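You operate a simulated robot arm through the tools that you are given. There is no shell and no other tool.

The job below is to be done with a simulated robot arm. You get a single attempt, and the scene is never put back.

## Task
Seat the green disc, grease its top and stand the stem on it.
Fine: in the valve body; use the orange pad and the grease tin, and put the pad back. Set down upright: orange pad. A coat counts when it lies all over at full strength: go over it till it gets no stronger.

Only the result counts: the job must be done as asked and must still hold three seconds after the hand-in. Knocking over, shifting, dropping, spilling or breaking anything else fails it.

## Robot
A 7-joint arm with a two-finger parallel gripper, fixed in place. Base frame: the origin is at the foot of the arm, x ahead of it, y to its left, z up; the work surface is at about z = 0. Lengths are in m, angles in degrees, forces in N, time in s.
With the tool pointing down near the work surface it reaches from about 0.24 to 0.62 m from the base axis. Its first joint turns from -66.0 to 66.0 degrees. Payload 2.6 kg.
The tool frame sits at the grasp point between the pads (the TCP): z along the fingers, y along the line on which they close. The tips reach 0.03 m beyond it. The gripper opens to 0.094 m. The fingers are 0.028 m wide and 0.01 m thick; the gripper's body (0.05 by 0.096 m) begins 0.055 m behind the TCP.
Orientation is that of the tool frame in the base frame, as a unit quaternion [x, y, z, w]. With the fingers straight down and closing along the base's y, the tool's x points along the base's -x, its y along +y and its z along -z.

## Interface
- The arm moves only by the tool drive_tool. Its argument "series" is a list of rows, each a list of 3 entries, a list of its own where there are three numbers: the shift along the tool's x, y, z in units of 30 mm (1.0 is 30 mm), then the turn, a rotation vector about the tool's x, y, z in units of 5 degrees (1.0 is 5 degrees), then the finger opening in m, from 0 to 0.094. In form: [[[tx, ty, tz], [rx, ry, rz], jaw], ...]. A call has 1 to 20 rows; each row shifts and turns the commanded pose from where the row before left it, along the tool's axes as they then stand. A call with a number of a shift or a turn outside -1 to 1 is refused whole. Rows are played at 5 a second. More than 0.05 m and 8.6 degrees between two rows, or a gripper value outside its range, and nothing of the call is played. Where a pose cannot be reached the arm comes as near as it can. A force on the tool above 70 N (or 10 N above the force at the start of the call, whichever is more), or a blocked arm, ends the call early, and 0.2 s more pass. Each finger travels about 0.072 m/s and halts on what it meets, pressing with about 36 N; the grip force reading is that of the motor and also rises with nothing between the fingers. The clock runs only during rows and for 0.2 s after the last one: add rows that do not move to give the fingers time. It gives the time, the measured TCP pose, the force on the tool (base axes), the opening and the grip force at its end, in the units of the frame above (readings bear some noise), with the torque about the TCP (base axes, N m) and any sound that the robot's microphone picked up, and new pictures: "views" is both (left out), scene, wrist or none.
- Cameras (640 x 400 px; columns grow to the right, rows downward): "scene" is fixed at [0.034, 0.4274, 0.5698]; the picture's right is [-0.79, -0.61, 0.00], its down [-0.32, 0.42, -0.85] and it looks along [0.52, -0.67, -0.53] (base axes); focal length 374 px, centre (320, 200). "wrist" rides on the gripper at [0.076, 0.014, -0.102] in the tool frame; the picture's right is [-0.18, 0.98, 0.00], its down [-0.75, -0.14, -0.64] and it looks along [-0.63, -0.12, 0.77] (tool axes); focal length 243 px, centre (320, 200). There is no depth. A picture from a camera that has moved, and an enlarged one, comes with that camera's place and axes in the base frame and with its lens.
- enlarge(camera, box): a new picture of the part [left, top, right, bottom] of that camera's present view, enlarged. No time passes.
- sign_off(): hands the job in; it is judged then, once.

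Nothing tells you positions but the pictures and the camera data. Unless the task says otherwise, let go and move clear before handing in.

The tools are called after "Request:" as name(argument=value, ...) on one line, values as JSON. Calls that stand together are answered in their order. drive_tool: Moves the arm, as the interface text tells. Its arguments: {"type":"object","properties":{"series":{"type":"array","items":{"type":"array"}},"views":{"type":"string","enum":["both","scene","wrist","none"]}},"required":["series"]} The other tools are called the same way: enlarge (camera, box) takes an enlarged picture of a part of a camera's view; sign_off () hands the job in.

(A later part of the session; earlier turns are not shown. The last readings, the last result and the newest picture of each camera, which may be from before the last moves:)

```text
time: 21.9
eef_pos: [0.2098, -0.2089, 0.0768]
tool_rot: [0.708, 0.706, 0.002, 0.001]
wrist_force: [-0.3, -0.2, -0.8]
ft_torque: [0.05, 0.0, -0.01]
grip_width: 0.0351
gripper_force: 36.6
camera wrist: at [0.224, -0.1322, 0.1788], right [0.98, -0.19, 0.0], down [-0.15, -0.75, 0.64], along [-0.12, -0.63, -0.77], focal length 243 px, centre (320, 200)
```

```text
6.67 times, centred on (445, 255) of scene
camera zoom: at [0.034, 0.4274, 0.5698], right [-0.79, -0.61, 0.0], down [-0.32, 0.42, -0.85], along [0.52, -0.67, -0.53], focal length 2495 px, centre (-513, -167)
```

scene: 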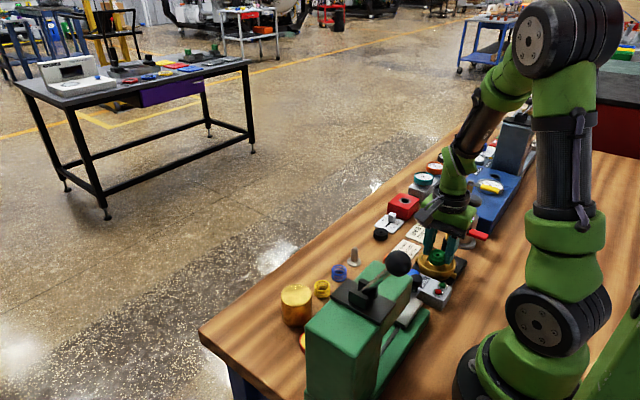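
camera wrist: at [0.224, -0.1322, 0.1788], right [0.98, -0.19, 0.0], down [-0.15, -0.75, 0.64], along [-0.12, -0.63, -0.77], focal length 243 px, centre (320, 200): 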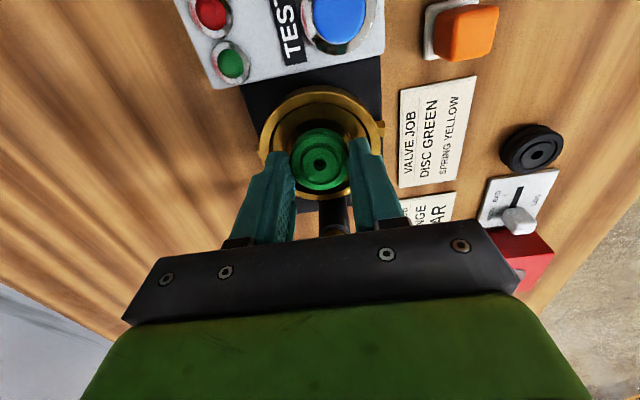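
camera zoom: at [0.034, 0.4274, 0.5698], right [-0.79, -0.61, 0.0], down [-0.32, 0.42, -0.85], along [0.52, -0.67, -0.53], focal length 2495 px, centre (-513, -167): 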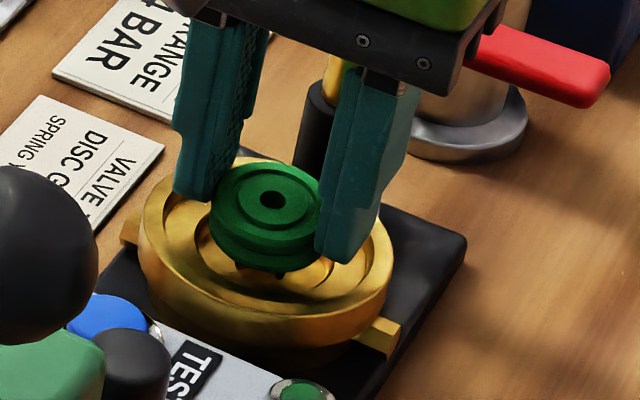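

Force is clear now. I want a much closer look at the disc bottom and bowl before lowering again.

Request:
enlarge(camera="scene", box=[425, 240, 465, 275])

Request:
enlarge(camera="wrist", box=[255, 75, 395, 200])

```text
11.43 times, centred on (445, 258) of scene
camera zoom: at [0.034, 0.4274, 0.5698], right [-0.79, -0.61, 0.0], down [-0.32, 0.42, -0.85], along [0.52, -0.67, -0.53], focal length 4277 px, centre (-1109, -457)
```

zoom: 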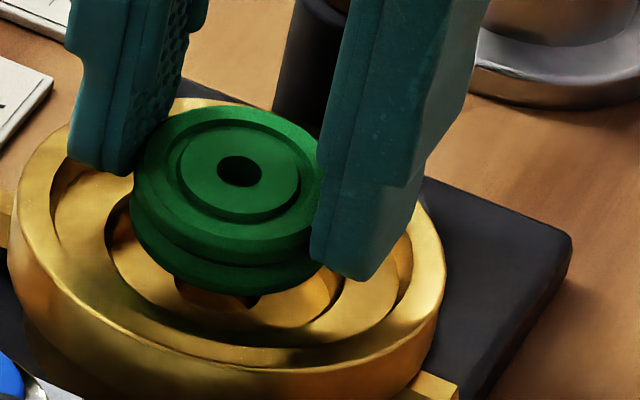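

```text
3.20 times, centred on (325, 138) of wrist
camera zoom: at [0.224, -0.1322, 0.1788], right [0.98, -0.19, 0.0], down [-0.15, -0.75, 0.64], along [-0.12, -0.63, -0.77], focal length 776 px, centre (304, 400)
```

zoom: 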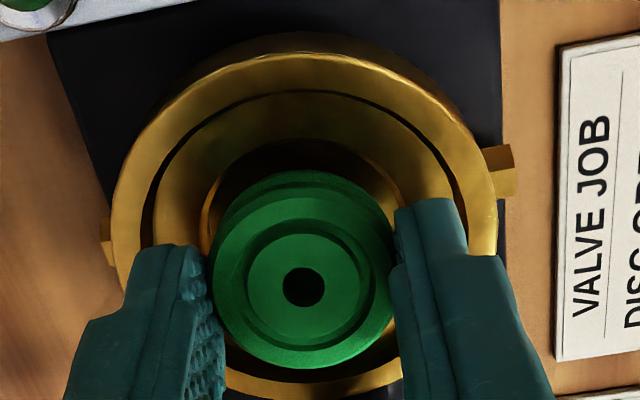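

The bowl has not moved, and the disc looks laterally aligned. I'll centre at y≈-0.2105 and probe downward gently in small steps, reading the force.

Request:
drive_tool(series=[[[-0.05, 0, 0], [0, 0, 0], 0.03], [[0, 0, 0.1], [0, 0, 0], 0.03], [[0, 0, 0.07], [0, 0, 0], 0.03], [[0, 0, 0.03], [0, 0, 0], 0.03], [[0, 0, 0], [0, 0, 0], 0.03]], views="none")

Request:
drive_tool(series=[[[0, 0, 0.033], [0, 0, 0], 0.03], [[0, 0, 0], [0, 0, 0], 0.03]], views="none")

```text
time: 23.1
eef_pos: [0.2098, -0.2105, 0.0701]
tool_rot: [0.708, 0.706, 0.002, 0.001]
wrist_force: [-0.4, 0.2, 0.3]
ft_torque: [-0.02, 0.0, -0.01]
grip_width: 0.0351
gripper_force: 36.3
```

```text
time: 23.7
eef_pos: [0.2098, -0.2112, 0.0697]
tool_rot: [0.708, 0.706, 0.003, 0.002]
wrist_force: [0.6, 0.9, -1.1]
ft_torque: [0.0, 0.0, -0.01]
grip_width: 0.0351
gripper_force: 36.1
```

No contact yet at z≈0.0697. Continuing down in 1 mm steps.

Request:
drive_tool(series=[[[0, 0, 0.033], [0, 0, 0], 0.03], [[0, 0, 0], [0, 0, 0], 0.03]], views="none")

Request:
drive_tool(series=[[[0, 0, 0.033], [0, 0, 0], 0.03], [[0, 0, 0], [0, 0, 0], 0.03]], views="none")

Request:
drive_tool(series=[[[0, 0, 0.033], [0, 0, 0], 0.03], [[0, 0, 0], [0, 0, 0], 0.03]], views="wrist")

```text
time: 24.3
eef_pos: [0.2104, -0.2114, 0.0689]
tool_rot: [0.709, 0.706, 0.003, 0.001]
wrist_force: [-0.9, 1.0, 0.3]
ft_torque: [-0.02, -0.03, 0.01]
grip_width: 0.0355
gripper_force: 36.1
```

```text
time: 24.9
eef_pos: [0.2094, -0.211, 0.0682]
tool_rot: [0.708, 0.706, 0.003, 0.002]
wrist_force: [-0.2, 0.6, 0.1]
ft_torque: [-0.02, 0.02, -0.01]
grip_width: 0.0352
gripper_force: 35.9
```

```text
time: 25.5
eef_pos: [0.2093, -0.2095, 0.066]
tool_rot: [0.708, 0.706, 0.003, 0.001]
wrist_force: [0.6, -1.0, -0.5]
ft_torque: [0.02, 0.0, 0.0]
grip_width: 0.0353
gripper_force: 36.2
camera wrist: at [0.2239, -0.1336, 0.1686], right [0.98, -0.19, 0.0], down [-0.15, -0.75, 0.64], along [-0.12, -0.63, -0.77], focal length 243 px, centre (320, 200)
```

wrist: 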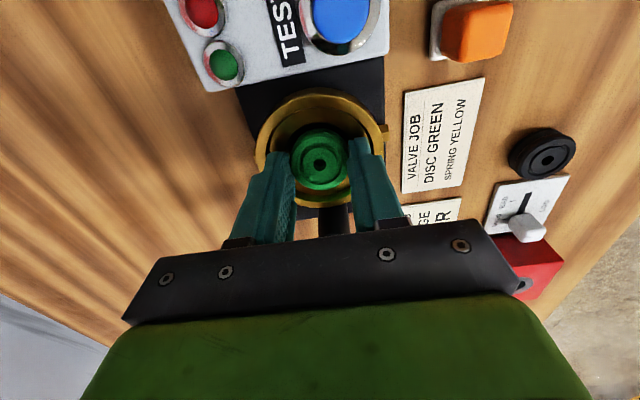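

Still free, so the earlier stop was from misalignment. I'm continuing down gently.

Request:
drive_tool(series=[[[0, 0, 0.033], [0, 0, 0], 0.03], [[0, 0, 0.033], [0, 0, 0], 0.03], [[0, 0, 0], [0, 0, 0], 0.03]], views="none")

Request:
drive_tool(series=[[[0, 0, 0.033], [0, 0, 0], 0.03], [[0, 0, 0], [0, 0, 0], 0.03]], views="wrist")

Request:
enlarge(camera="scene", box=[425, 235, 470, 275])

Request:
enlarge(camera="wrist", box=[255, 75, 395, 210])

```text
time: 26.3
eef_pos: [0.2104, -0.2102, 0.0656]
tool_rot: [0.709, 0.705, 0.004, 0.003]
wrist_force: [-15.2, 10.5, 57.7]
ft_torque: [0.77, 0.02, 0.07]
grip_width: 0.0351
gripper_force: 36.6
```

```text
time: 26.6
eef_pos: [0.2105, -0.2118, 0.0657]
tool_rot: [0.71, 0.704, 0.005, 0.003]
wrist_force: [-4.7, 3.4, 15.6]
ft_torque: [0.35, 0.14, 0.02]
grip_width: 0.0352
gripper_force: 36.0
stopped in row 1: the force on the tool passed its limit at 75 N (the readings are from after the stop); the commanded pose is now the measured one
camera wrist: at [0.2242, -0.1341, 0.1679], right [0.98, -0.19, 0.01], down [-0.15, -0.75, 0.64], along [-0.12, -0.63, -0.77], focal length 243 px, centre (320, 200)
```

wrist: 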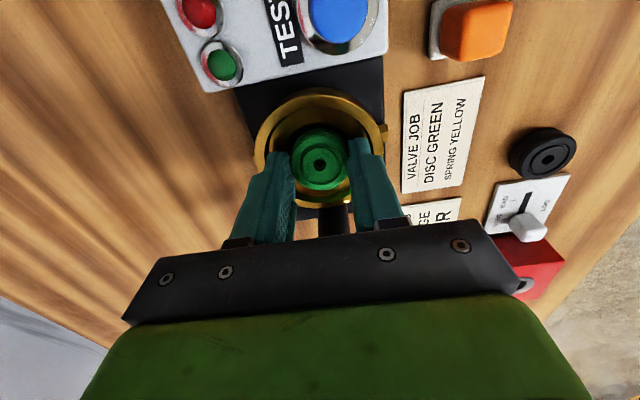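

```text
10.00 times, centred on (448, 255) of scene
camera zoom: at [0.0339, 0.4274, 0.5698], right [-0.79, -0.61, 0.0], down [-0.32, 0.42, -0.85], along [0.52, -0.67, -0.53], focal length 3742 px, centre (-955, -350)
```

zoom: 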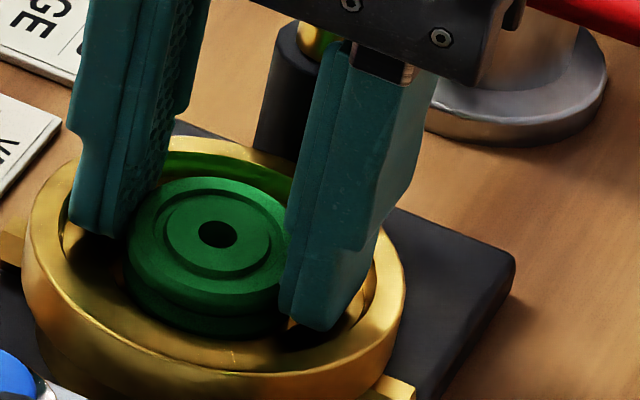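

```text
2.96 times, centred on (325, 142) of wrist
camera zoom: at [0.2242, -0.1341, 0.1679], right [0.98, -0.19, 0.01], down [-0.15, -0.75, 0.64], along [-0.12, -0.63, -0.77], focal length 719 px, centre (305, 370)
```

zoom: 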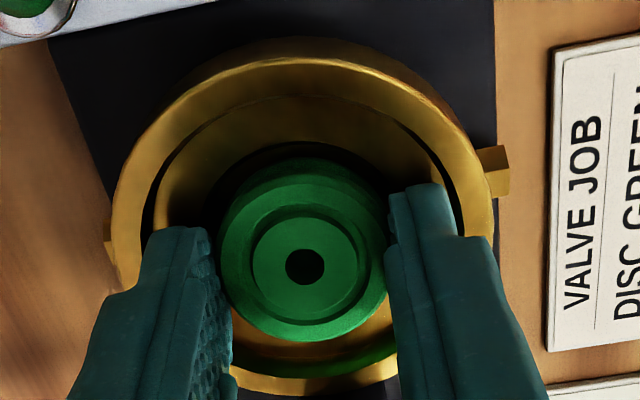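

Contact again at TCP z≈0.0656 with an off-axis torque, so something is touching off-centre. I'll zoom right in on the fingertips and disc edges.

Request:
enlarge(camera="wrist", box=[255, 110, 325, 170])

Request:
enlarge(camera="wrist", box=[320, 105, 390, 165])

Request:
enlarge(camera="scene", box=[440, 245, 470, 275])

Request:
enlarge(camera="scene", box=[420, 240, 450, 270])

```text
6.67 times, centred on (290, 140) of wrist
camera zoom: at [0.2242, -0.1341, 0.1679], right [0.98, -0.19, 0.01], down [-0.15, -0.75, 0.64], along [-0.12, -0.63, -0.77], focal length 1618 px, centre (520, 600)
```

zoom: 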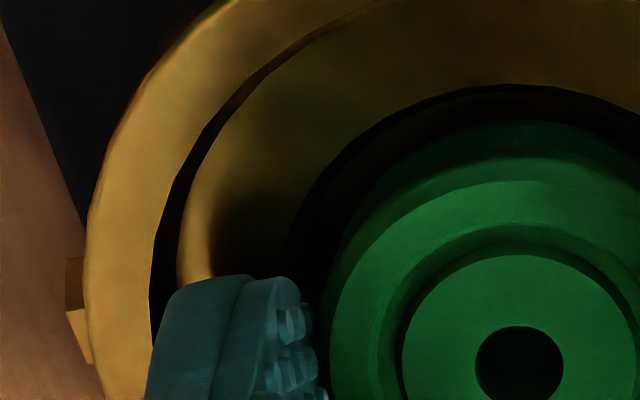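

```text
6.67 times, centred on (355, 135) of wrist
camera zoom: at [0.2242, -0.1341, 0.1679], right [0.98, -0.19, 0.01], down [-0.15, -0.75, 0.64], along [-0.12, -0.63, -0.77], focal length 1618 px, centre (87, 633)
```

zoom: 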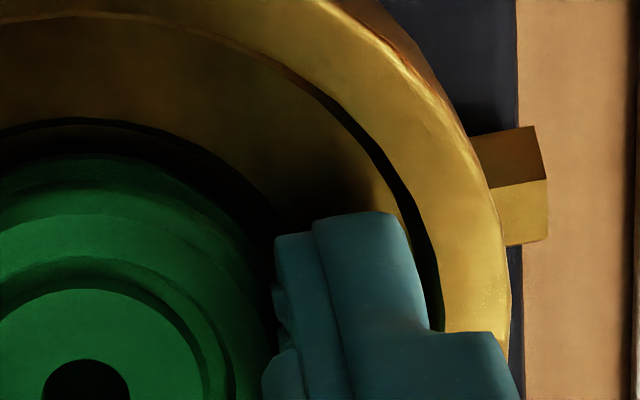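

```text
13.33 times, centred on (455, 260) of scene
camera zoom: at [0.0339, 0.4274, 0.5698], right [-0.79, -0.61, 0.0], down [-0.32, 0.42, -0.85], along [0.52, -0.67, -0.53], focal length 4989 px, centre (-1480, -600)
```

zoom: 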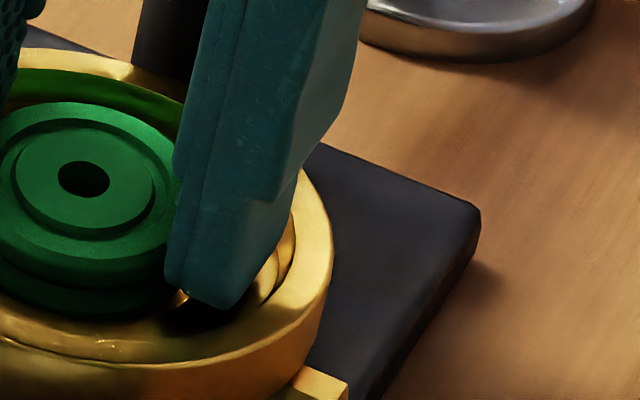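

```text
13.33 times, centred on (435, 255) of scene
camera zoom: at [0.0339, 0.4274, 0.5698], right [-0.79, -0.61, 0.0], down [-0.32, 0.42, -0.85], along [0.52, -0.67, -0.53], focal length 4989 px, centre (-1213, -533)
```

zoom: 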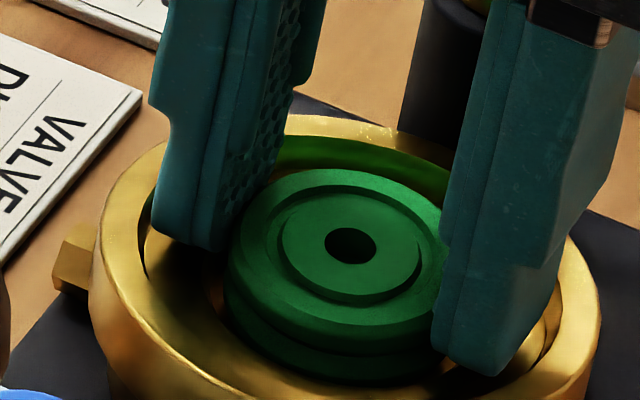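

The contact torque points to the disc's +x/+y edge touching the recess wall about 2–3 mm above the seat. I'll back up 3 mm, take a reading, and re-centre slightly toward -x.

Request:
drive_tool(series=[[[0, 0, -0.1], [0, 0, 0], 0.03], [[0, 0, 0], [0, 0, 0], 0.03], [[0, 0, 0], [0, 0, 0], 0.03]], views="none")

Request:
drive_tool(series=[[[0, 0, 0], [0, 0, 0], 0.03], [[0, 0, 0], [0, 0, 0], 0.03]], views="wrist")

Request:
enlarge(camera="wrist", box=[255, 75, 395, 210])

```text
time: 27.4
eef_pos: [0.2104, -0.2107, 0.0684]
tool_rot: [0.709, 0.705, 0.003, 0.002]
wrist_force: [-0.8, -0.4, -0.4]
ft_torque: [0.01, 0.02, 0.01]
grip_width: 0.035
gripper_force: 36.2
```

```text
time: 28.0
eef_pos: [0.2095, -0.2108, 0.0679]
tool_rot: [0.708, 0.706, 0.004, 0.002]
wrist_force: [0.1, -0.7, 0.2]
ft_torque: [0.0, 0.02, 0.01]
grip_width: 0.0352
gripper_force: 35.8
camera wrist: at [0.2243, -0.134, 0.1707], right [0.98, -0.19, 0.01], down [-0.15, -0.75, 0.64], along [-0.12, -0.63, -0.77], focal length 243 px, centre (320, 200)
```

wrist: 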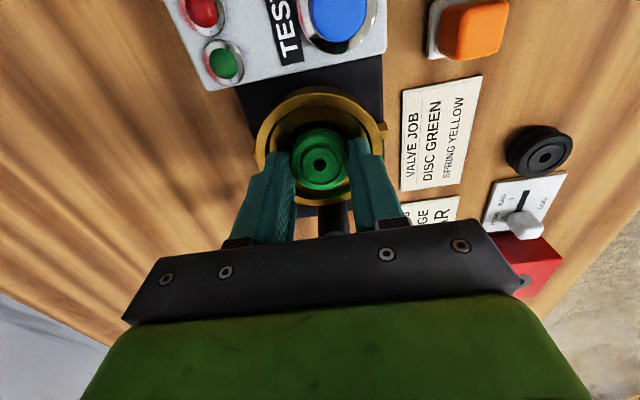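

```text
2.96 times, centred on (325, 142) of wrist
camera zoom: at [0.2243, -0.134, 0.1707], right [0.98, -0.19, 0.01], down [-0.15, -0.75, 0.64], along [-0.12, -0.63, -0.77], focal length 719 px, centre (305, 370)
```

zoom: 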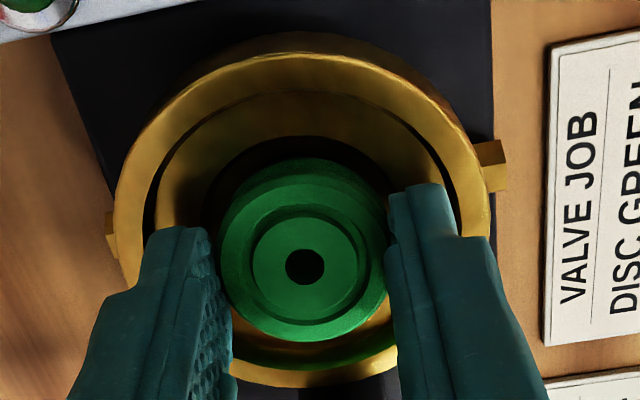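

The rim geometry suggests the true centre is about 1.5 mm further in -y and 0.5 mm in -x. I'll straighten the slight tilt, shift, and probe down again.

Request:
drive_tool(series=[[[0, 0, 0], [0.097, -0.032, 0], 0.03], [[-0.047, -0.02, 0], [0, 0, 0], 0.03], [[0, 0, 0.033], [0, 0, 0], 0.03], [[0, 0, 0.033], [0, 0, 0], 0.03], [[0, 0, 0], [0, 0, 0], 0.03]], views="none")

Request:
drive_tool(series=[[[0, 0, 0.033], [0, 0, 0], 0.03], [[0, 0, 0], [0, 0, 0], 0.03]], views="none")

```text
time: 29.2
eef_pos: [0.21, -0.211, 0.0665]
tool_rot: [0.71, 0.705, 0.001, 0.002]
wrist_force: [-10.6, 18.5, 51.9]
ft_torque: [-0.22, -0.31, -0.27]
grip_width: 0.0352
gripper_force: 36.2
```

```text
time: 29.6
eef_pos: [0.2105, -0.212, 0.0676]
tool_rot: [0.709, 0.705, 0.002, 0.0]
wrist_force: [-3.3, 4.6, 10.8]
ft_torque: [-0.01, 0.05, -0.09]
grip_width: 0.0353
gripper_force: 35.9
stopped in row 1: the force on the tool passed its limit at 72 N (the readings are from after the stop); the commanded pose is now the measured one
```

The contact points fit the fingertip corners meeting the bowl's rim, not the disc itself, so the disc is already inside the recess a few mm above the seat. I'll rise about 1 mm, re-centre and read the pose before releasing.

Request:
drive_tool(series=[[[0, 0, -0.04], [0, 0, 0], 0.03], [[0.033, -0.02, 0], [0, 0, 0], 0.03], [[0, 0, 0], [0, 0, 0], 0.03], [[0, 0, 0], [0, 0, 0], 0.03]], views="wrist")

Request:
drive_tool(series=[[[0, 0, 0], [0, 0, 0], 0.03], [[0, 0, 0], [0, 0, 0], 0.03]], views="none")

Request:
enlarge(camera="scene", box=[420, 235, 470, 275])

Request:
enlarge(camera="wrist", box=[255, 75, 395, 210])

```text
time: 30.6
eef_pos: [0.2097, -0.2103, 0.0679]
tool_rot: [0.71, 0.705, 0.001, 0.001]
wrist_force: [0.4, 0.4, 0.3]
ft_torque: [-0.01, 0.01, -0.02]
grip_width: 0.0351
gripper_force: 35.8
camera wrist: at [0.2243, -0.1337, 0.1701], right [0.98, -0.19, 0.0], down [-0.15, -0.75, 0.64], along [-0.12, -0.63, -0.77], focal length 243 px, centre (320, 200)
```

wrist: 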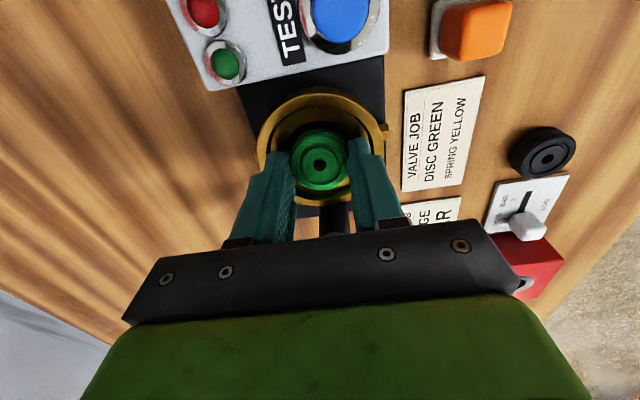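

```text
time: 31.2
eef_pos: [0.2085, -0.2105, 0.0681]
tool_rot: [0.71, 0.704, 0.001, -0.001]
wrist_force: [-0.4, -0.8, 0.0]
ft_torque: [0.0, 0.03, 0.04]
grip_width: 0.0352
gripper_force: 35.6
```

```text
10.00 times, centred on (445, 255) of scene
camera zoom: at [0.034, 0.4274, 0.5698], right [-0.79, -0.61, 0.0], down [-0.32, 0.42, -0.85], along [0.52, -0.67, -0.53], focal length 3742 px, centre (-930, -350)
```

zoom: 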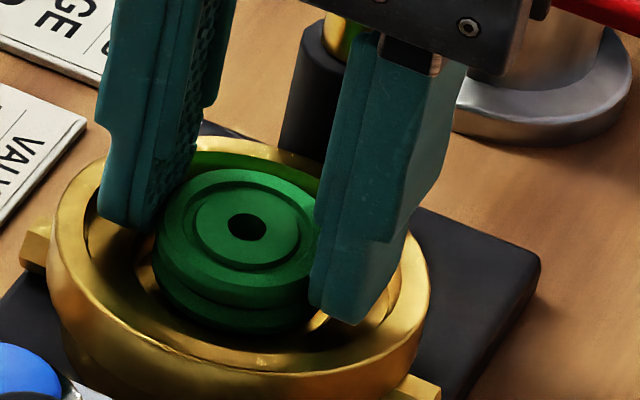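

```text
2.96 times, centred on (325, 142) of wrist
camera zoom: at [0.2244, -0.1337, 0.1701], right [0.98, -0.19, 0.0], down [-0.15, -0.75, 0.64], along [-0.12, -0.63, -0.77], focal length 719 px, centre (305, 370)
```

zoom: 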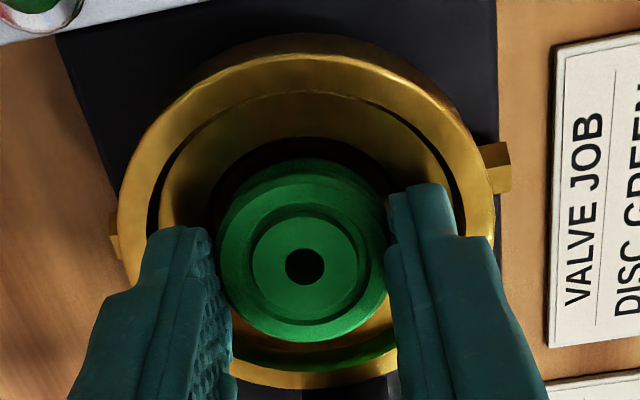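

The projection shows the disc bottom will land on the seat centre after a ~4–5 mm drop, so I'll release by opening just a few mm and then rise.

Request:
drive_tool(series=[[[0, 0, 0], [0, 0, 0], 0.04], [[0, 0, 0], [0, 0, 0], 0.042], [[0, 0, 0], [0, 0, 0], 0.042]], views="both")

Request:
enlarge(camera="scene", box=[420, 235, 470, 275])

Request:
enlarge(camera="wrist", box=[255, 75, 395, 210])

```text
time: 32.0
eef_pos: [0.2101, -0.2109, 0.0682]
tool_rot: [0.708, 0.706, 0.001, 0.001]
wrist_force: [2.4, 2.3, 4.4]
ft_torque: [0.0, -0.03, -0.03]
grip_width: 0.0383
gripper_force: 0.1
camera wrist: at [0.2246, -0.1336, 0.1702], right [0.98, -0.19, 0.0], down [-0.15, -0.75, 0.64], along [-0.12, -0.63, -0.77], focal length 243 px, centre (320, 200)
```

scene: 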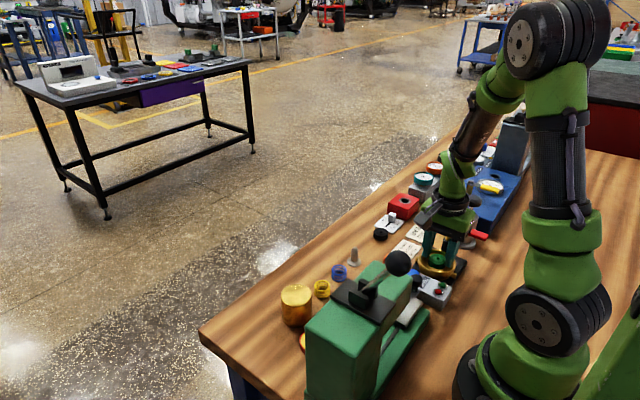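
wrist: 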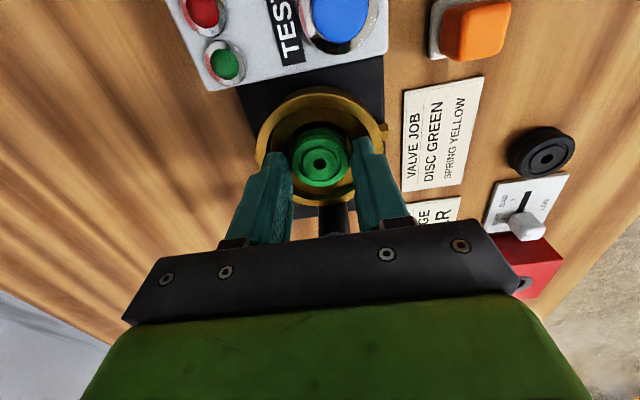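

```text
10.00 times, centred on (445, 255) of scene
camera zoom: at [0.0339, 0.4274, 0.5698], right [-0.79, -0.61, 0.0], down [-0.32, 0.42, -0.85], along [0.52, -0.67, -0.53], focal length 3742 px, centre (-930, -350)
```

zoom: 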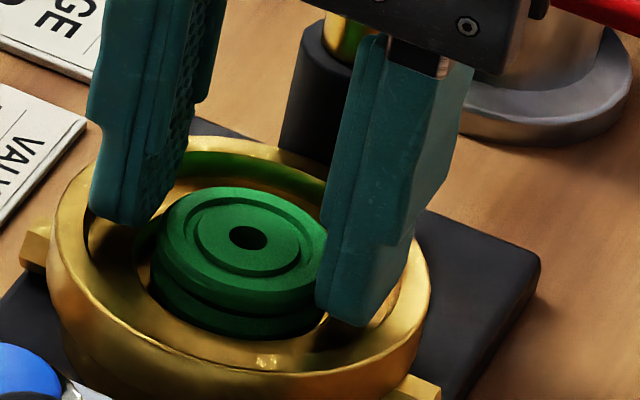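

```text
2.96 times, centred on (325, 142) of wrist
camera zoom: at [0.2246, -0.1336, 0.1702], right [0.98, -0.19, 0.0], down [-0.15, -0.75, 0.64], along [-0.12, -0.63, -0.77], focal length 719 px, centre (305, 370)
```

zoom: 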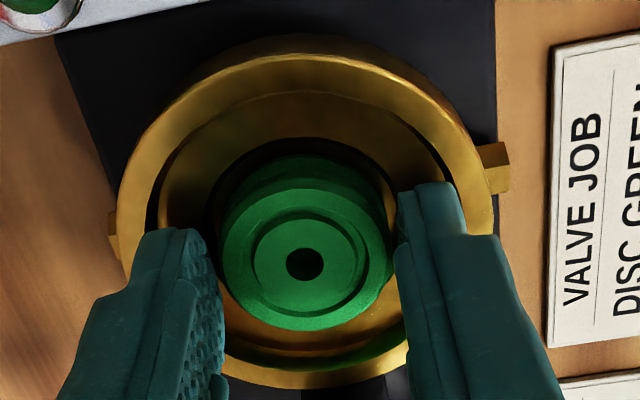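

The disc dropped about 3 mm. I'll rise a little, open wider, then rise clear and inspect the seating.

Request:
drive_tool(series=[[[0, 0, -0.07], [0, 0, 0], 0.042], [[0, 0, -0.07], [0, 0, 0], 0.044], [[0, 0, -0.1], [0, 0, 0], 0.05], [[0, 0, -0.3], [0, 0, 0], 0.06], [[0, 0, -0.8], [0, 0, 0], 0.07], [[0, 0, -0.8], [0, 0, 0], 0.094], [[0, 0, -0.8], [0, 0, 0], 0.094], [[0, 0, 0], [0, 0, 0], 0.094]], views="both")

Request:
enlarge(camera="scene", box=[415, 235, 475, 285])

Request:
enlarge(camera="wrist", box=[255, 50, 395, 170])

```text
time: 33.8
eef_pos: [0.211, -0.21, 0.1568]
tool_rot: [0.71, 0.705, 0.0, 0.001]
wrist_force: [-0.2, -0.7, -0.9]
ft_torque: [0.03, 0.01, 0.0]
grip_width: 0.0941
gripper_force: 0.0
camera wrist: at [0.2248, -0.1342, 0.2588], right [0.98, -0.19, 0.0], down [-0.15, -0.75, 0.64], along [-0.12, -0.63, -0.77], focal length 243 px, centre (320, 200)
```

scene: 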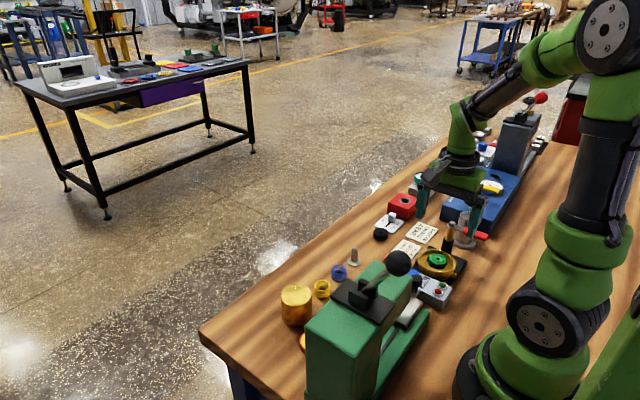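
wrist: 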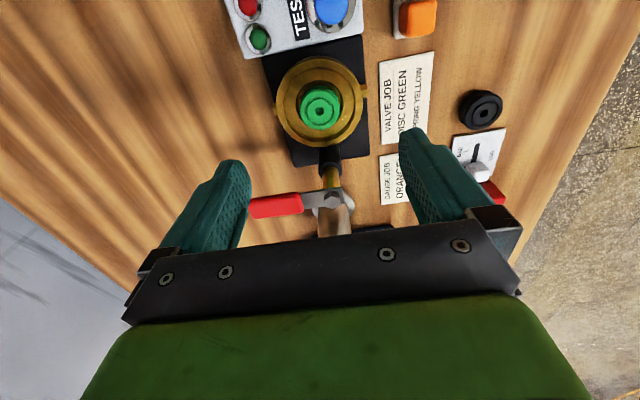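

```text
8.00 times, centred on (445, 260) of scene
camera zoom: at [0.034, 0.4274, 0.5698], right [-0.79, -0.61, 0.0], down [-0.32, 0.42, -0.85], along [0.52, -0.67, -0.53], focal length 2994 px, centre (-680, -280)
```

zoom: 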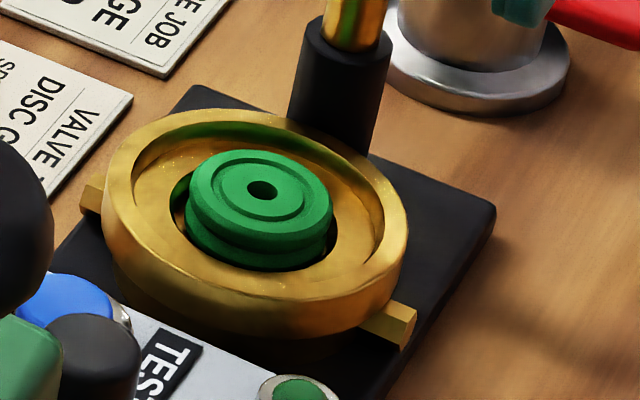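

```text
3.33 times, centred on (325, 110) of wrist
camera zoom: at [0.2248, -0.1342, 0.2588], right [0.98, -0.19, 0.0], down [-0.15, -0.75, 0.64], along [-0.12, -0.63, -0.77], focal length 809 px, centre (303, 500)
```

zoom: 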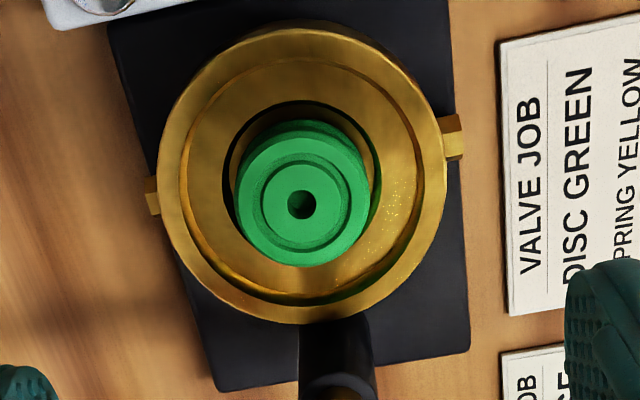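

The disc is sitting in the recess, top at about z≈0.037. Next is the orange pad; I'll move above it and test whether a 180° yaw is reachable, since that keeps the hand clear of the press at the tin.

Request:
drive_tool(series=[[[0.55, 0.97, -0.5], [0, 0, 0], 0.094], [[0.55, 0.97, -0.5], [0, 0, 0], 0.094], [[0.55, 0.97, -0.4], [0, 0, 0], 0.094], [[0, 0, 0], [0, 0, 1], 0.094], [[0, 0, 0], [0, 0, 1], 0.094], [[0, 0, 0], [0, 0, 1], 0.094], [[0, 0, 0], [0, 0, 1], 0.094], [[0, 0, 0], [0, 0, 1], 0.094], [[0, 0, 0], [0, 0, 1], 0.094], [[0, 0, 0], [0, 0, 1], 0.094], [[0, 0, 0], [0, 0, 1], 0.094], [[0, 0, 0], [0, 0, 1], 0.094], [[0, 0, 0], [0, 0, 1], 0.094], [[0, 0, 0], [0, 0, 1], 0.094], [[0, 0, 0], [0, 0, 1], 0.094], [[0, 0, 0], [0, 0, 1], 0.094], [[0, 0, 0], [0, 0, 1], 0.094], [[0, 0, 0], [0, 0, 1], 0.094], [[0, 0, 0], [0, 0, 1], 0.094], [[0, 0, 0], [0, 0, 1], 0.094]], views="both")

```text
time: 38.0
eef_pos: [0.2975, -0.1619, 0.1984]
tool_rot: [0.999, 0.039, 0.0, -0.001]
wrist_force: [0.1, 0.1, -0.1]
ft_torque: [0.02, -0.01, -0.02]
grip_width: 0.0941
gripper_force: 0.1
camera wrist: at [0.3743, -0.1689, 0.3004], right [-0.11, -0.99, 0.0], down [-0.76, 0.08, 0.64], along [-0.64, 0.07, -0.77], focal length 243 px, centre (320, 200)
```

scene: 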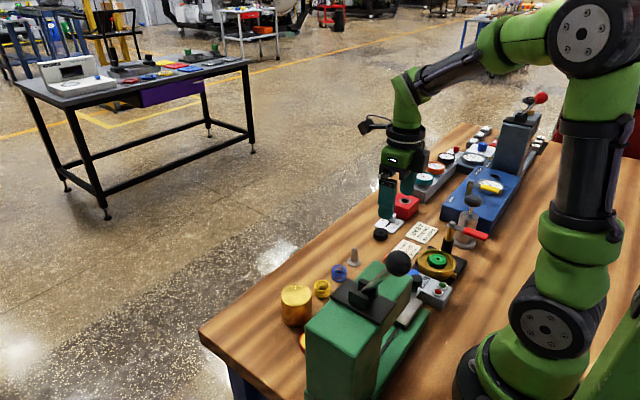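
wrist: 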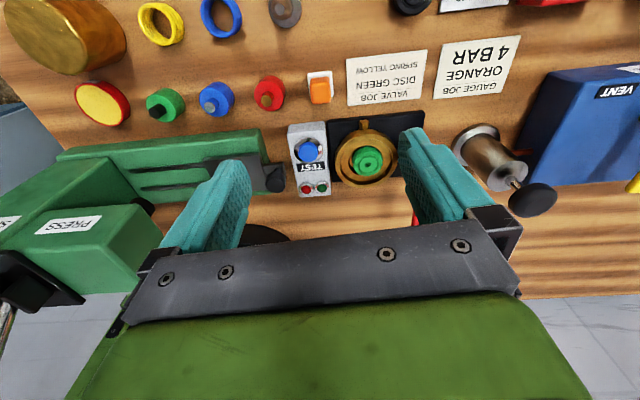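

Yaw ~176° is reachable and gives a useful view back toward the base. Let me zoom on the pad, tin and press from here.

Request:
drive_tool(series=[[[0, 0, 0], [0, 0, 0.9], 0.094], [[0, 0, 0], [0, 0, 0], 0.094]], views="wrist")

Request:
enlarge(camera="wrist", box=[280, 50, 420, 200])

Request:
enlarge(camera="wrist", box=[0, 0, 290, 310])

```text
time: 38.6
eef_pos: [0.2968, -0.1629, 0.1981]
tool_rot: [1.0, 0.001, 0.001, -0.001]
wrist_force: [0.5, 0.1, 0.0]
ft_torque: [-0.01, 0.02, -0.01]
grip_width: 0.0941
gripper_force: 0.2
camera wrist: at [0.3733, -0.1752, 0.3004], right [-0.18, -0.98, 0.0], down [-0.75, 0.14, 0.64], along [-0.63, 0.12, -0.77], focal length 243 px, centre (320, 200)
```

wrist: 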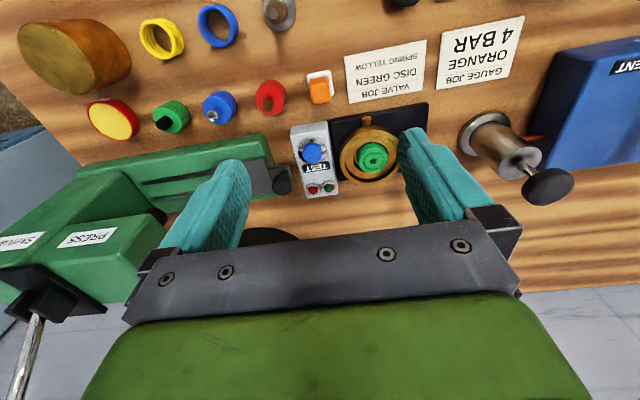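

```text
2.67 times, centred on (350, 125) of wrist
camera zoom: at [0.3733, -0.1752, 0.3004], right [-0.18, -0.98, 0.0], down [-0.75, 0.14, 0.64], along [-0.63, 0.12, -0.77], focal length 647 px, centre (240, 400)
```

zoom: 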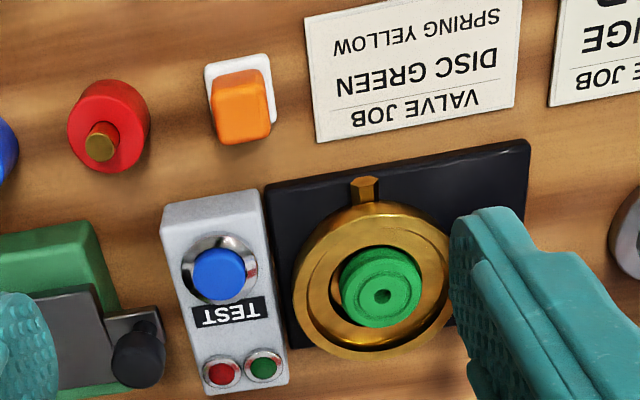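

```text
1.29 times, centred on (145, 155) of wrist
camera zoom: at [0.3733, -0.1752, 0.3004], right [-0.18, -0.98, 0.0], down [-0.75, 0.14, 0.64], along [-0.63, 0.12, -0.77], focal length 313 px, centre (546, 258)
```

zoom: 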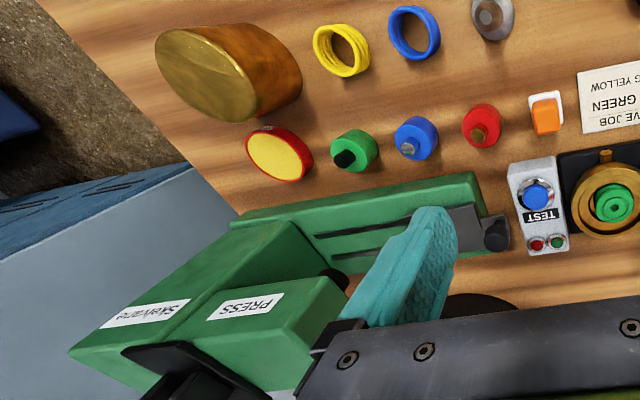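

The pad lies right under the tool and is square to the axes (plate ~27 mm, orange grip ~21 mm wide, top at z≈0.026). I'll narrow the jaw to 40 mm and descend to check before gripping.

Request:
drive_tool(series=[[[0, 0, 0], [0, 0, 0], 0.06], [[0, 0, 0.5], [0, 0, 0], 0.04], [[0, 0, 1], [0, 0, 0], 0.04], [[0, 0, 1], [0, 0, 0], 0.04], [[0, 0, 1], [0, 0, 0], 0.04], [[0, 0, 0.5], [0, 0, 0], 0.04], [[0, 0, 0], [0, 0, 0], 0.04], [[0, 0, 0], [0, 0, 0], 0.04]], views="both")

Request:
enlarge(camera="wrist", box=[250, 80, 390, 200])

Request:
enlarge(camera="scene", box=[360, 200, 450, 290])

```text
time: 40.4
eef_pos: [0.2974, -0.1619, 0.0782]
tool_rot: [1.0, 0.001, 0.0, 0.0]
wrist_force: [-0.5, -0.2, 0.3]
ft_torque: [-0.02, -0.02, -0.02]
grip_width: 0.04
gripper_force: 0.1
camera wrist: at [0.3737, -0.1751, 0.1796], right [-0.18, -0.98, 0.0], down [-0.75, 0.14, 0.64], along [-0.63, 0.12, -0.77], focal length 243 px, centre (320, 200)
```

scene: 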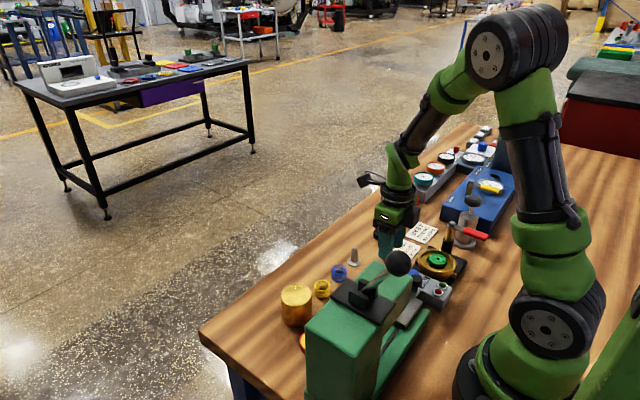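
wrist: 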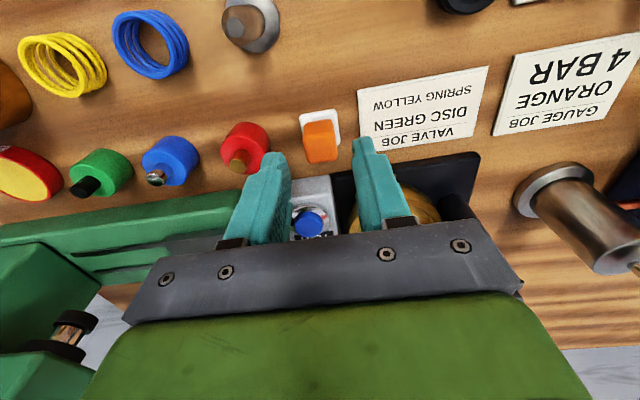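

```text
3.33 times, centred on (320, 140) of wrist
camera zoom: at [0.3737, -0.1751, 0.1796], right [-0.18, -0.98, 0.0], down [-0.75, 0.14, 0.64], along [-0.63, 0.12, -0.77], focal length 809 px, centre (320, 400)
```

zoom: 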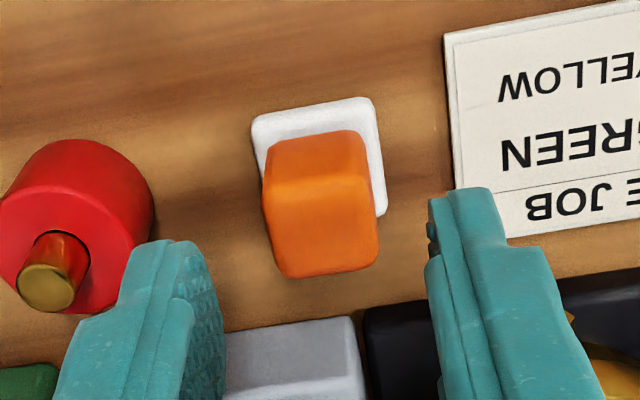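

```text
4.44 times, centred on (405, 245) of scene
camera zoom: at [0.034, 0.4274, 0.5698], right [-0.79, -0.61, 0.0], down [-0.32, 0.42, -0.85], along [0.52, -0.67, -0.53], focal length 1663 px, centre (-58, 0)
```

zoom: 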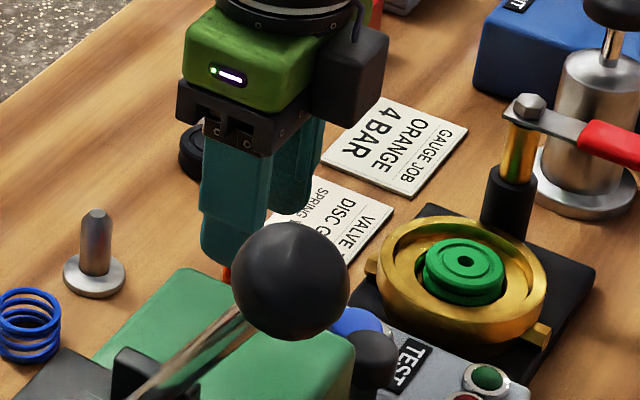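

Everything is centred; descending to grip the orange block with the tips staying above the white plate.

Request:
drive_tool(series=[[[0, 0, 0.6], [0, 0, 0], 0.04], [[0, 0, 0.4], [0, 0, 0], 0.04], [[0, 0, 0.2], [0, 0, 0], 0.04], [[0, 0, 0], [0, 0, 0], 0.04], [[0, 0, 0], [0, 0, 0], 0.03], [[0, 0, 0], [0, 0, 0], 0.015], [[0, 0, 0], [0, 0, 0], 0.015], [[0, 0, 0], [0, 0, 0], 0.015]], views="wrist")

Request:
enlarge(camera="wrist", box=[250, 90, 390, 210])

```text
time: 42.2
eef_pos: [0.298, -0.1633, 0.0427]
tool_rot: [1.0, 0.001, 0.002, -0.001]
wrist_force: [0.3, 0.6, 0.5]
ft_torque: [0.0, -0.02, 0.0]
grip_width: 0.0205
gripper_force: 36.4
camera wrist: at [0.3735, -0.1755, 0.1439], right [-0.18, -0.98, 0.0], down [-0.75, 0.14, 0.64], along [-0.63, 0.12, -0.77], focal length 243 px, centre (320, 200)
```

wrist: 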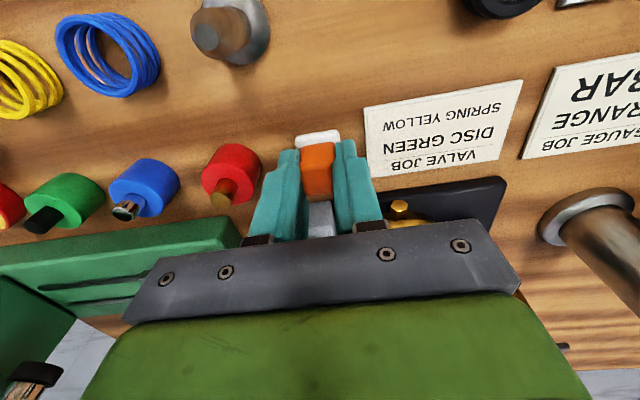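

```text
3.33 times, centred on (320, 150) of wrist
camera zoom: at [0.3735, -0.1755, 0.1439], right [-0.18, -0.98, 0.0], down [-0.75, 0.14, 0.64], along [-0.63, 0.12, -0.77], focal length 809 px, centre (320, 367)
```

zoom: 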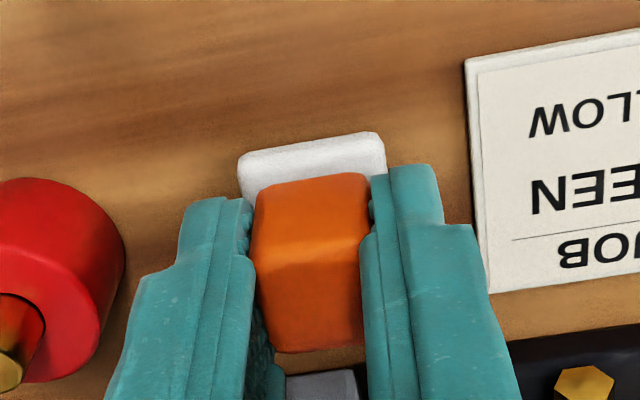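

The pad is gripped at 20.5 mm. I'll lift it, check it came along, then carry it high across to the tin while watching whether the 180° yaw holds.

Request:
drive_tool(series=[[[0, 0, -0.5], [0, 0, 0], 0.015], [[0, 0, -1], [0, 0, 0], 0.015], [[0, 0, -1], [0, 0, 0], 0.015], [[0, 0, -1], [0, 0, 0], 0.015], [[0, 0, -1], [0, 0, 0], 0.015], [[0, 0, -0.7], [0, 0, 0], 0.015], [[0, 0, 0], [0, 0, 0], 0.015]], views="both")

Request:
enlarge(camera="wrist", box=[250, 50, 390, 210])

Request:
enlarge(camera="scene", box=[350, 140, 450, 290])

```text
time: 43.8
eef_pos: [0.2965, -0.1627, 0.1978]
tool_rot: [1.0, 0.002, 0.0, 0.0]
wrist_force: [-0.2, -0.7, -0.5]
ft_torque: [0.0, -0.03, 0.0]
grip_width: 0.0203
gripper_force: 36.5
camera wrist: at [0.3728, -0.1751, 0.3003], right [-0.18, -0.98, 0.0], down [-0.75, 0.14, 0.64], along [-0.63, 0.12, -0.77], focal length 243 px, centre (320, 200)
```

scene: 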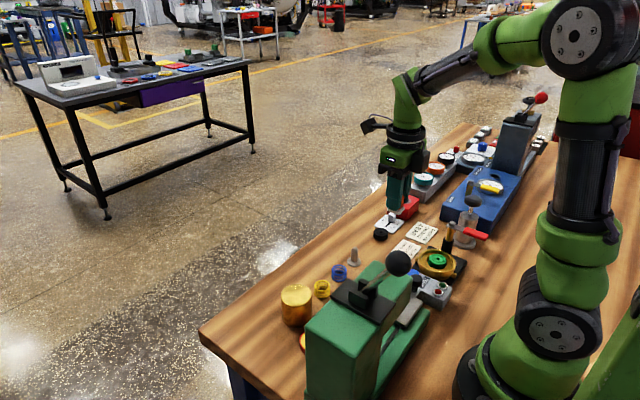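
wrist: 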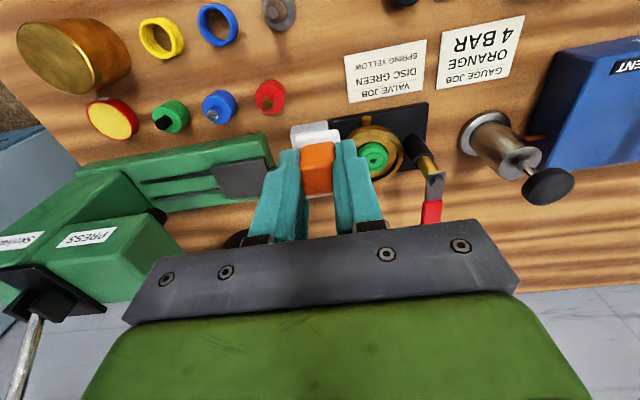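

```text
2.50 times, centred on (320, 130) of wrist
camera zoom: at [0.3728, -0.1751, 0.3003], right [-0.18, -0.98, 0.0], down [-0.75, 0.14, 0.64], along [-0.63, 0.12, -0.77], focal length 606 px, centre (320, 375)
```

zoom: 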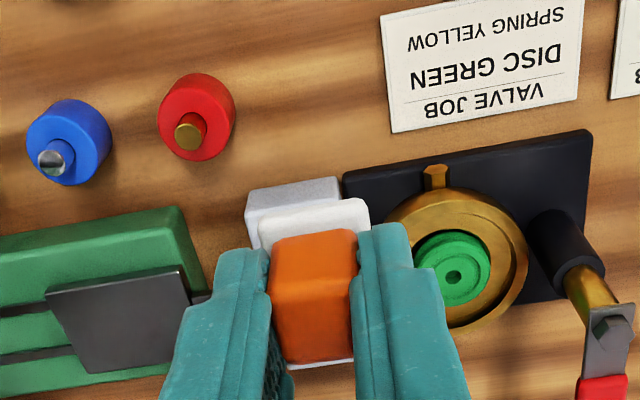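

```text
2.67 times, centred on (400, 215) of scene
camera zoom: at [0.034, 0.4274, 0.5698], right [-0.79, -0.61, 0.0], down [-0.32, 0.42, -0.85], along [0.52, -0.67, -0.53], focal length 998 px, centre (107, 160)
```

zoom: 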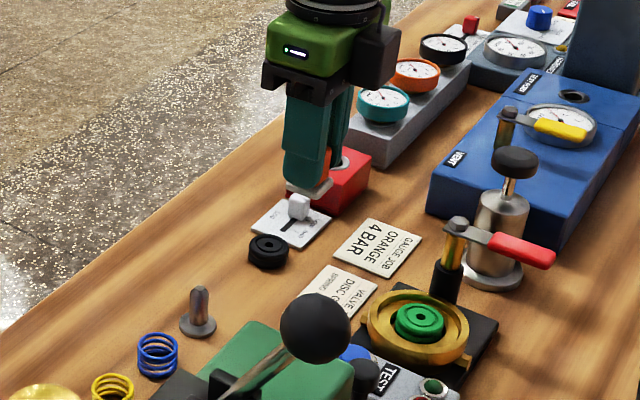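

The pad came up with its white felt base. Now carrying it across to above the tin at (0.303, 0.0955).

Request:
drive_tool(series=[[[0.02, -1, 0], [0, 0, 0], 0.015], [[0.02, -1, 0], [0, 0, 0], 0.015], [[0.02, -1, 0], [0, 0, 0], 0.015], [[0.02, -1, 0], [0, 0, 0], 0.015], [[0.02, -1, 0], [0, 0, 0], 0.015], [[0.02, -1, 0], [0, 0, 0], 0.015], [[0.02, -1, 0], [0, 0, 0], 0.015], [[0.04, -1, 0], [0, 0, 0], 0.015], [[0, -0.6, 0], [0, 0, 0], 0.015], [[0, 0, 0], [0, 0, 0], 0.015], [[0, 0, 0], [0, 0, 0], 0.015]], views="both")

Request:
enlarge(camera="wrist", box=[230, 40, 410, 220])

```text
time: 46.2
eef_pos: [0.2998, 0.0759, 0.2024]
tool_rot: [1.0, 0.002, 0.005, -0.003]
wrist_force: [-1.1, -0.5, 0.5]
ft_torque: [0.02, -0.01, -0.05]
grip_width: 0.0205
gripper_force: 36.3
out of reach, approached as far as the arm can: row 8, 9
camera wrist: at [0.3752, 0.0631, 0.306], right [-0.18, -0.98, -0.01], down [-0.76, 0.13, 0.64], along [-0.62, 0.12, -0.77], focal length 243 px, centre (320, 200)
```

scene: 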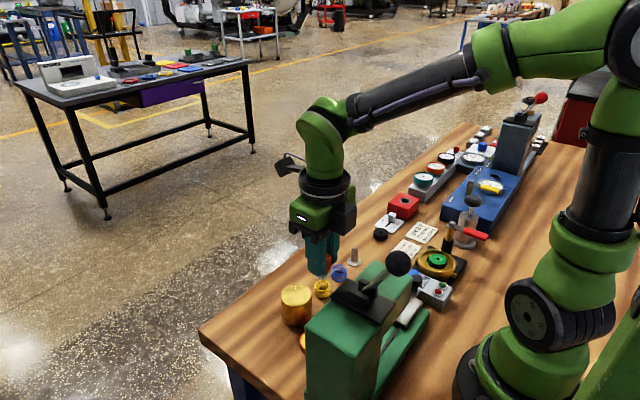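
wrist: 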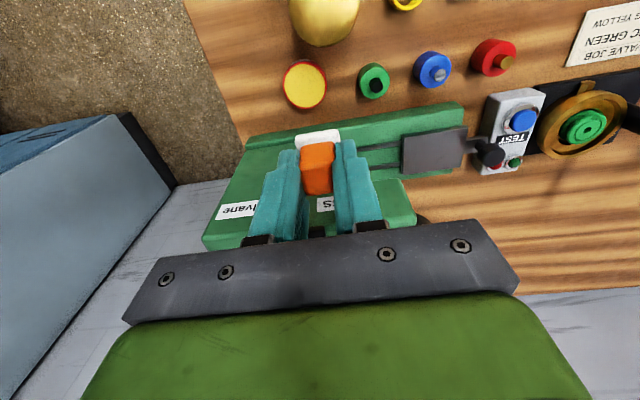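

```text
2.22 times, centred on (320, 130) of wrist
camera zoom: at [0.3752, 0.0631, 0.306], right [-0.18, -0.98, -0.01], down [-0.76, 0.13, 0.64], along [-0.62, 0.12, -0.77], focal length 539 px, centre (320, 356)
```

zoom: 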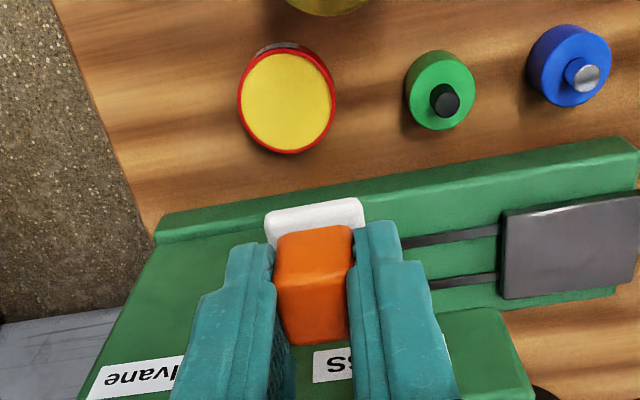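

The wrist limit stops a full 180° at this azimuth, so I'll back the yaw off by 10°, which still clears the press, and re-check over the tin.

Request:
drive_tool(series=[[[0, 0, 0], [0, 0, -1], 0.015], [[0, 0, 0], [0, 0, -1], 0.015], [[0, 0, 0], [0, 0, 0], 0.015], [[0, 0, 0], [0, 0, 0], 0.015], [[0, 0, 0], [0, 0, 0], 0.015]], views="both")

Request:
enlarge(camera="wrist", box=[230, 40, 410, 200])

```text
time: 47.4
eef_pos: [0.3001, 0.0776, 0.2026]
tool_rot: [0.996, 0.089, 0.0, 0.0]
wrist_force: [-0.5, 0.0, 0.9]
ft_torque: [-0.01, 0.03, 0.0]
grip_width: 0.0204
gripper_force: 36.1
camera wrist: at [0.3773, 0.0773, 0.3054], right [-0.01, -1.0, 0.0], down [-0.77, 0.01, 0.64], along [-0.64, 0.01, -0.77], focal length 243 px, centre (320, 200)
```

scene: 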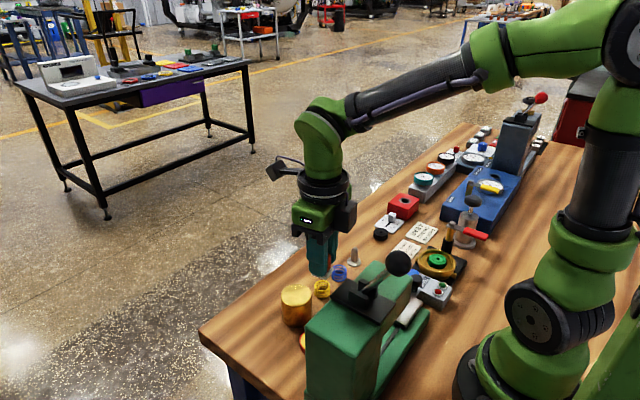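
wrist: 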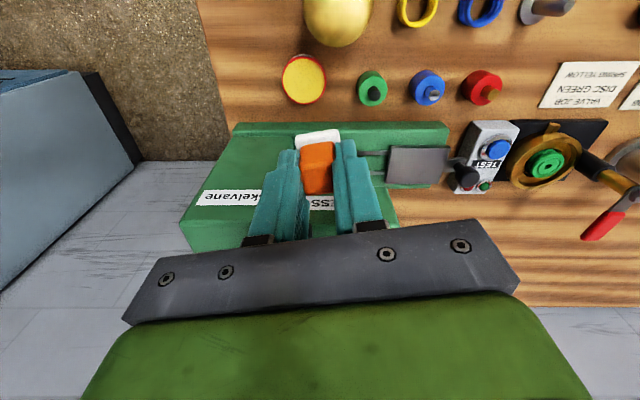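

```text
2.50 times, centred on (320, 120) of wrist
camera zoom: at [0.3773, 0.0773, 0.3054], right [-0.01, -1.0, 0.0], down [-0.77, 0.01, 0.64], along [-0.64, 0.01, -0.77], focal length 606 px, centre (320, 400)
```

zoom: 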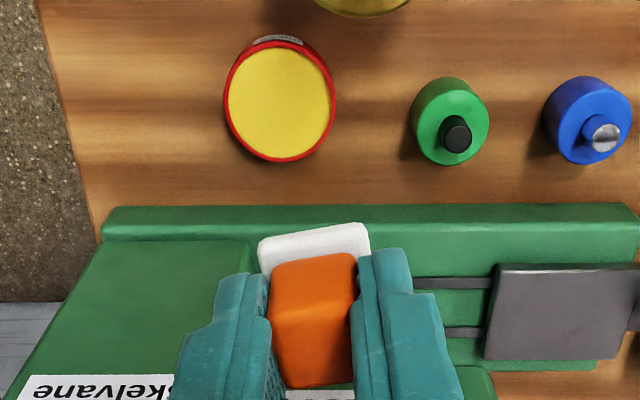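

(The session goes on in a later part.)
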